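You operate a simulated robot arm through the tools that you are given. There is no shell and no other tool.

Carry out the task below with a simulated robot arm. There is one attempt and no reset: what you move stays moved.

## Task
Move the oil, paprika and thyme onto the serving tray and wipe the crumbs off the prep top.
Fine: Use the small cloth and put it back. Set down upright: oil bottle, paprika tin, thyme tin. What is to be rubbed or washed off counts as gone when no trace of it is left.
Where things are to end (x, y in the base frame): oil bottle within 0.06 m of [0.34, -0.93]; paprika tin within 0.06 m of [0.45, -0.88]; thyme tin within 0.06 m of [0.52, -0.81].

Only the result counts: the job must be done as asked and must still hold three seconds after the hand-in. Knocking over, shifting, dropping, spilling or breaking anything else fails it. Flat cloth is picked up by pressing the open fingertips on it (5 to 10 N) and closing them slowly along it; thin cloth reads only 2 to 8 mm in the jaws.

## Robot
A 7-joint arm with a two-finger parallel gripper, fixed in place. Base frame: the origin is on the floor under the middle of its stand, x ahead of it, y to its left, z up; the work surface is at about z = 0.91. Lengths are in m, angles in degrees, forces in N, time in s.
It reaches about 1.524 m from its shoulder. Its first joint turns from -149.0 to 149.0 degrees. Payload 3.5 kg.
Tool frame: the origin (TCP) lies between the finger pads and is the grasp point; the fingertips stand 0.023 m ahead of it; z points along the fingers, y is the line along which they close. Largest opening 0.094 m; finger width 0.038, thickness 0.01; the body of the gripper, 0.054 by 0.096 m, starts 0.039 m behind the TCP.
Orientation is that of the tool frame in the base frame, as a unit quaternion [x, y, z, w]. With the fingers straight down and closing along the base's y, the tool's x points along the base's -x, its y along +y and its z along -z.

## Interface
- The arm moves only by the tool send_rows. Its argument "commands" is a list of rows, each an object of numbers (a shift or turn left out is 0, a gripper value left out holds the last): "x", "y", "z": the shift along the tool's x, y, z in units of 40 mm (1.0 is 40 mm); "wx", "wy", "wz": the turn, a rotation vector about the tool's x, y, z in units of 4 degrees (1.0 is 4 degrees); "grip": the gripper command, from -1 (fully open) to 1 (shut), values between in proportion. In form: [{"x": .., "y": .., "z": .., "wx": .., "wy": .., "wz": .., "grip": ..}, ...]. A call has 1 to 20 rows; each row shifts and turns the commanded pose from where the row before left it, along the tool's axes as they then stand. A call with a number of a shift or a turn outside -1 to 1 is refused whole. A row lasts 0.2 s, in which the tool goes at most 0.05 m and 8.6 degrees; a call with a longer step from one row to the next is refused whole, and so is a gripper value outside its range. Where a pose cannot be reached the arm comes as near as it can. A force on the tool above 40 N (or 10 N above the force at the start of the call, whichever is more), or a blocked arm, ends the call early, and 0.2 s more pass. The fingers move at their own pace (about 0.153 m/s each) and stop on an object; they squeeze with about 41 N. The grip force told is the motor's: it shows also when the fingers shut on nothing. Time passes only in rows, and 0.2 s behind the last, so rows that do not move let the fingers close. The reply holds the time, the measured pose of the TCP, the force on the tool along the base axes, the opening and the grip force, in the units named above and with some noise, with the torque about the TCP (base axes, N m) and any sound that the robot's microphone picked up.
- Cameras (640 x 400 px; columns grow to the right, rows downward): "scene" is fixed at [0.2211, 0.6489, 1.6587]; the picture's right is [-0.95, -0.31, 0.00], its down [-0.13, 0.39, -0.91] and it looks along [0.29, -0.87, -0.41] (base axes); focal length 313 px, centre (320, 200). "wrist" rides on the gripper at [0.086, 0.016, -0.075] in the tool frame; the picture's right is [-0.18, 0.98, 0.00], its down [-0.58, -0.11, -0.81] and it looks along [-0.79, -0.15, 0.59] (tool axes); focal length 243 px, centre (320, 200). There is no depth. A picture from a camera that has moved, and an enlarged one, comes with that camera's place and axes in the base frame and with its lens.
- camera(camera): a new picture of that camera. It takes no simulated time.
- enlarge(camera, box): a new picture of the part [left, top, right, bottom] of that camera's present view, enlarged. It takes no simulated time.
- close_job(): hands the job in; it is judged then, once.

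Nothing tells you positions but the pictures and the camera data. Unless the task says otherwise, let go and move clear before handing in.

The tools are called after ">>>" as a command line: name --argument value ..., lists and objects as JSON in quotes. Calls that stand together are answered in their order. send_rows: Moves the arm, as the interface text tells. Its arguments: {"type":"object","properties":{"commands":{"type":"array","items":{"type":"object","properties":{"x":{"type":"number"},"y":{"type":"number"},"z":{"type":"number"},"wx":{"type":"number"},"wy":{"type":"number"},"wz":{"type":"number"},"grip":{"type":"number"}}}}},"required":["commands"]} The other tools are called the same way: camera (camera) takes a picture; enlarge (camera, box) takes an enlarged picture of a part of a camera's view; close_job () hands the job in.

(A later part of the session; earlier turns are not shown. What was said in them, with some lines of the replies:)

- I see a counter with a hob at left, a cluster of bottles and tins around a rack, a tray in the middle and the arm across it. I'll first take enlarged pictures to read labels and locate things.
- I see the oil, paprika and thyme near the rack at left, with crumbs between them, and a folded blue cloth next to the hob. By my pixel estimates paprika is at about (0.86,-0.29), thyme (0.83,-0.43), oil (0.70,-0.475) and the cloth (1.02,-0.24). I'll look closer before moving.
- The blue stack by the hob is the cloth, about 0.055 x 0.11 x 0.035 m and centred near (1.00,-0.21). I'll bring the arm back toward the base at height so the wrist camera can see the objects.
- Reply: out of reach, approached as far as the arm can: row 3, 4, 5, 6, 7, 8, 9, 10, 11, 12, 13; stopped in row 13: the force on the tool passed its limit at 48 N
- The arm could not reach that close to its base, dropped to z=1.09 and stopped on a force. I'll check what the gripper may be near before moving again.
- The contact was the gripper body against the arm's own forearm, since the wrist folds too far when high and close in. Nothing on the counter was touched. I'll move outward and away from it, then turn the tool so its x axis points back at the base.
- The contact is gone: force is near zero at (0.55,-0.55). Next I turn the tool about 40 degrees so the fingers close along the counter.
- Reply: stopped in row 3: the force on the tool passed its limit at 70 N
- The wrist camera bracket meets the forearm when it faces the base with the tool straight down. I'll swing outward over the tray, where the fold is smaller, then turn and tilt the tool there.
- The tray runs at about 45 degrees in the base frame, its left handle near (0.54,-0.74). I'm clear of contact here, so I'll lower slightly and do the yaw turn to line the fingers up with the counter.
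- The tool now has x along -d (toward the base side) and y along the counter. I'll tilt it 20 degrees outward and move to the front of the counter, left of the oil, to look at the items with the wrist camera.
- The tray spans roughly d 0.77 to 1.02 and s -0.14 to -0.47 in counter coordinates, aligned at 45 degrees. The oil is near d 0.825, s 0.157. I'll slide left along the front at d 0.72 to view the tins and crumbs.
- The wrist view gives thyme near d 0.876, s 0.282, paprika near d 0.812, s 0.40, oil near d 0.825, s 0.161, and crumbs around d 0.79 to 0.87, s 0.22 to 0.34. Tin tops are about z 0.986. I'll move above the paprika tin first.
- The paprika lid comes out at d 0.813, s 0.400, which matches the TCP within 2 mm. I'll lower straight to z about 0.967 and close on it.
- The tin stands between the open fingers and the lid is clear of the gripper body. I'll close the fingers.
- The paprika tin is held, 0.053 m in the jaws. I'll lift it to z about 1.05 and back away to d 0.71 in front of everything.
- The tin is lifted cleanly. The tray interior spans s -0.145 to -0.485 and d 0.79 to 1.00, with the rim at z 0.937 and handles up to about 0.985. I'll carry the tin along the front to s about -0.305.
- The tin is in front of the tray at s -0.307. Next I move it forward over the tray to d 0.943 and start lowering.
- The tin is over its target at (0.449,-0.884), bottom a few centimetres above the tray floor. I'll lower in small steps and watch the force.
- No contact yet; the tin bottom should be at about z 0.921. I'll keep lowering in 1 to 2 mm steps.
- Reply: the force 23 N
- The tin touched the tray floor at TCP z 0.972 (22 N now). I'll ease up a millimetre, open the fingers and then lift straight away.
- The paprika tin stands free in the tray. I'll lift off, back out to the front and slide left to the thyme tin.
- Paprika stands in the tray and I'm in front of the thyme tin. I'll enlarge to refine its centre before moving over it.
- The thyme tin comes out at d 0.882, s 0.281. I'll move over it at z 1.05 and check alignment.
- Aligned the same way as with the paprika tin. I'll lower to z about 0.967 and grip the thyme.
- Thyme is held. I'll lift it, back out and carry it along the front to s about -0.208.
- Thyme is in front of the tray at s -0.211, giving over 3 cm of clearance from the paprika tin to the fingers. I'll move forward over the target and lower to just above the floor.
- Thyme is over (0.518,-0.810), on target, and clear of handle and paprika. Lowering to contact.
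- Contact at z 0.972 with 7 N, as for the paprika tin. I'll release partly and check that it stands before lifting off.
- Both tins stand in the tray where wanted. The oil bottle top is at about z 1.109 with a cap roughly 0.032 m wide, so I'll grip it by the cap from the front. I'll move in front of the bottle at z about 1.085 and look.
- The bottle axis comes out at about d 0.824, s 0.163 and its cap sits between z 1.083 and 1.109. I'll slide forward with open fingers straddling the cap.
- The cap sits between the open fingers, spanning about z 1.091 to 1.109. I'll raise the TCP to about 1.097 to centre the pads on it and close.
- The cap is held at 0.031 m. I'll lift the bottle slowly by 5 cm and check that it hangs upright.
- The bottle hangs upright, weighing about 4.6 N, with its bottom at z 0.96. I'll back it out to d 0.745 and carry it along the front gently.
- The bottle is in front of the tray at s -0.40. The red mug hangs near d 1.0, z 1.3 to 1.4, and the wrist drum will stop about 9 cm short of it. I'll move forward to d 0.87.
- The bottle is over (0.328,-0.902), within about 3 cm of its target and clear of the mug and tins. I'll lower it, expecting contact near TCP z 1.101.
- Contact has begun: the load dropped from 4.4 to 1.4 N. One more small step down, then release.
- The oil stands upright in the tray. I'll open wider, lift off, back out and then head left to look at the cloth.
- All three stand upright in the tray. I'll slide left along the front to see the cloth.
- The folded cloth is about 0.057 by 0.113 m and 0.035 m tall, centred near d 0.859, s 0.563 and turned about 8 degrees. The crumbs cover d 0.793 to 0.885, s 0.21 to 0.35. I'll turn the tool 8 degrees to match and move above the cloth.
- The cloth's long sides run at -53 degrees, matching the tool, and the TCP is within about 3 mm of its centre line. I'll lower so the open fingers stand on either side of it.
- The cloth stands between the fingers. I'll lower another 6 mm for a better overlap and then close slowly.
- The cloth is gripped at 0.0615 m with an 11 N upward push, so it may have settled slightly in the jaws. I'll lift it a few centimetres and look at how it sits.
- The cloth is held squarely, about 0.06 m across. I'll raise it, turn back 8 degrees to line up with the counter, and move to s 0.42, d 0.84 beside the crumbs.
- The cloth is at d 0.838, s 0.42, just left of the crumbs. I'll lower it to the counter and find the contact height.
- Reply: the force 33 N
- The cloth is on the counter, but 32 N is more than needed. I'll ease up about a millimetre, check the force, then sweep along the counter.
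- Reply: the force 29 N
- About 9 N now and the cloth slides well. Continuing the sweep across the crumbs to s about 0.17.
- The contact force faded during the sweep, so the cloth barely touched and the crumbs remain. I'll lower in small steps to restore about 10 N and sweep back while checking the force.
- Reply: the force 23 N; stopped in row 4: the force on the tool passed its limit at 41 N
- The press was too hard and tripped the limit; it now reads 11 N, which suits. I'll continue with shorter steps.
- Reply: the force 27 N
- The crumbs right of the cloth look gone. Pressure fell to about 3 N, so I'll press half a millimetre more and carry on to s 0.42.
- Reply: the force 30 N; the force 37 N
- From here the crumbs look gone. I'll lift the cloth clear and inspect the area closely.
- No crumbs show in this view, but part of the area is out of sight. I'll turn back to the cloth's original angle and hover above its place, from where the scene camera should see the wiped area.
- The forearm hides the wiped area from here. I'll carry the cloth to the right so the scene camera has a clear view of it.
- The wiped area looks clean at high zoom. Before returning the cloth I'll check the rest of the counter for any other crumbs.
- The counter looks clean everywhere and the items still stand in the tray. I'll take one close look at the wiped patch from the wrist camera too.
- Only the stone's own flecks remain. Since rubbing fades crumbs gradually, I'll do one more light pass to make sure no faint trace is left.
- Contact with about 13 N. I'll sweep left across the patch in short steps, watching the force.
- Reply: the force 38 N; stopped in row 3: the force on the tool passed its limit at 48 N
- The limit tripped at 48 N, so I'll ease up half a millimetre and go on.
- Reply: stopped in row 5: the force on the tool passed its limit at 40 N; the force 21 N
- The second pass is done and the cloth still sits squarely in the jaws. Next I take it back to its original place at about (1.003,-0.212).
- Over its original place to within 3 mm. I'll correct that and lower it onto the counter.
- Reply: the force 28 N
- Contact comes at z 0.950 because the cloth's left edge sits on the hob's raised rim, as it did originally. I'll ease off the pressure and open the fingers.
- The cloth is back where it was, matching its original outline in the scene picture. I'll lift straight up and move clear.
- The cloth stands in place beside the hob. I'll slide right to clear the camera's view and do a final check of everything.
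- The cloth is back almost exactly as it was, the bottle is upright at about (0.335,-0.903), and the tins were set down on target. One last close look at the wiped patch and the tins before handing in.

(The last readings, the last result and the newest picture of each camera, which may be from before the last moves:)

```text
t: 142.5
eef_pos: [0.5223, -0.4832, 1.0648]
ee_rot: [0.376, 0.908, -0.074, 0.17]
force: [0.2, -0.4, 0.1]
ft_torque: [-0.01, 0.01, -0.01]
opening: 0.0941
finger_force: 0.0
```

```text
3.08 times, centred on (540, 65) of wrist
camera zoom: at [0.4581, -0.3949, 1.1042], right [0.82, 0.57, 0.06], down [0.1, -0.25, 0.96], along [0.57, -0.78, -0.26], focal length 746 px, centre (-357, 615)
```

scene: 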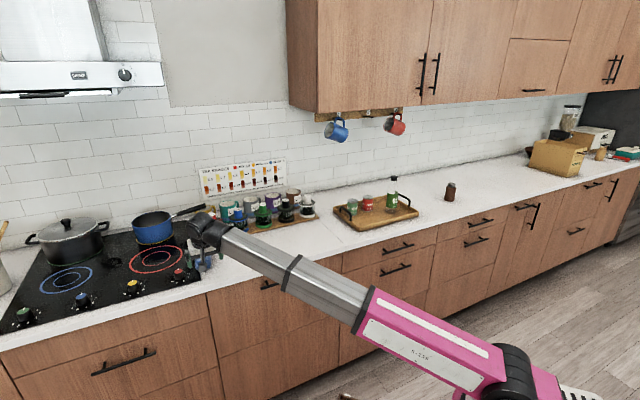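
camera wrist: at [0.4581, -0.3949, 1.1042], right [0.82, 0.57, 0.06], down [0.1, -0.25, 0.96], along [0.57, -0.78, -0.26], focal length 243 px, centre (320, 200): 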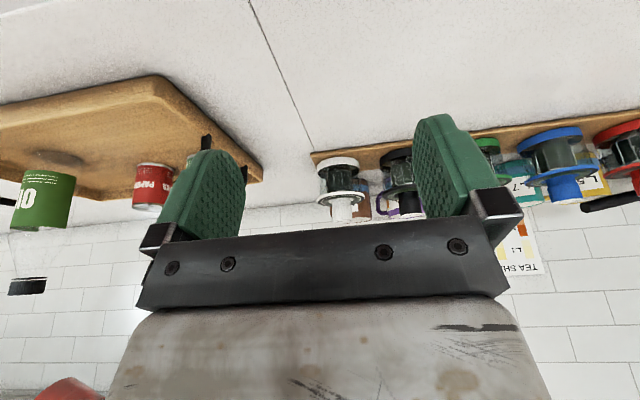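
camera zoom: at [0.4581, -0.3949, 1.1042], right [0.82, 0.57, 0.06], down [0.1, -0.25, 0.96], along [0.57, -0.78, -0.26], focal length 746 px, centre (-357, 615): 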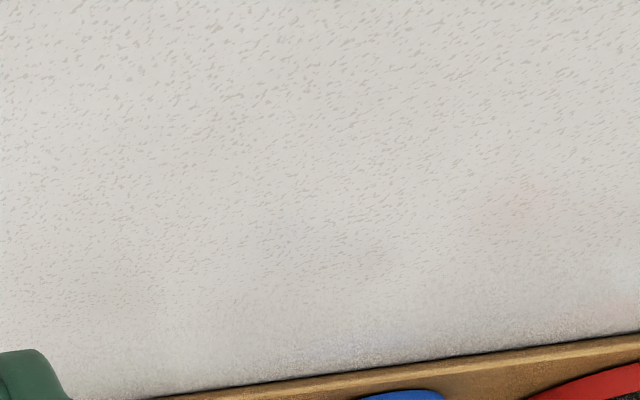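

The oil bottle, paprika tin and thyme tin stand upright in the tray at their places. The counter shows no crumbs, the cloth is back beside the hob, and the gripper is empty and clear. I'm handing in the job.

>>> close_job

```text
The job is handed in.
```

The oil, paprika and thyme are standing upright on the serving tray. The crumbs are wiped off the prep top, and I've handed the job in.

| Item | Where it stands (x, y) | Distance from target |
|---|---|---|
| Oil bottle | (0.335, -0.903), measured in the final picture | about 0.03 m |
| Paprika tin | (0.452, -0.885), where the gripper released it | under 0.01 m |
| Thyme tin | (0.519, -0.811), where the gripper released it | under 0.01 m |

- **Crumbs:** I wiped the patch again with a second light pass. Close-up views from both cameras show only the stone's own flecks.
- **Cloth:** It is back beside the hob in almost exactly its original place, possibly turned by a few degrees. Its left edge rests on the hob's raised rim, as it did at the start.
- **Force stops:** Early on, the gripper twice pressed against the arm's own forearm and stopped. The wiping tripped the force limit three more times. The pictures show nothing else knocked or shifted.
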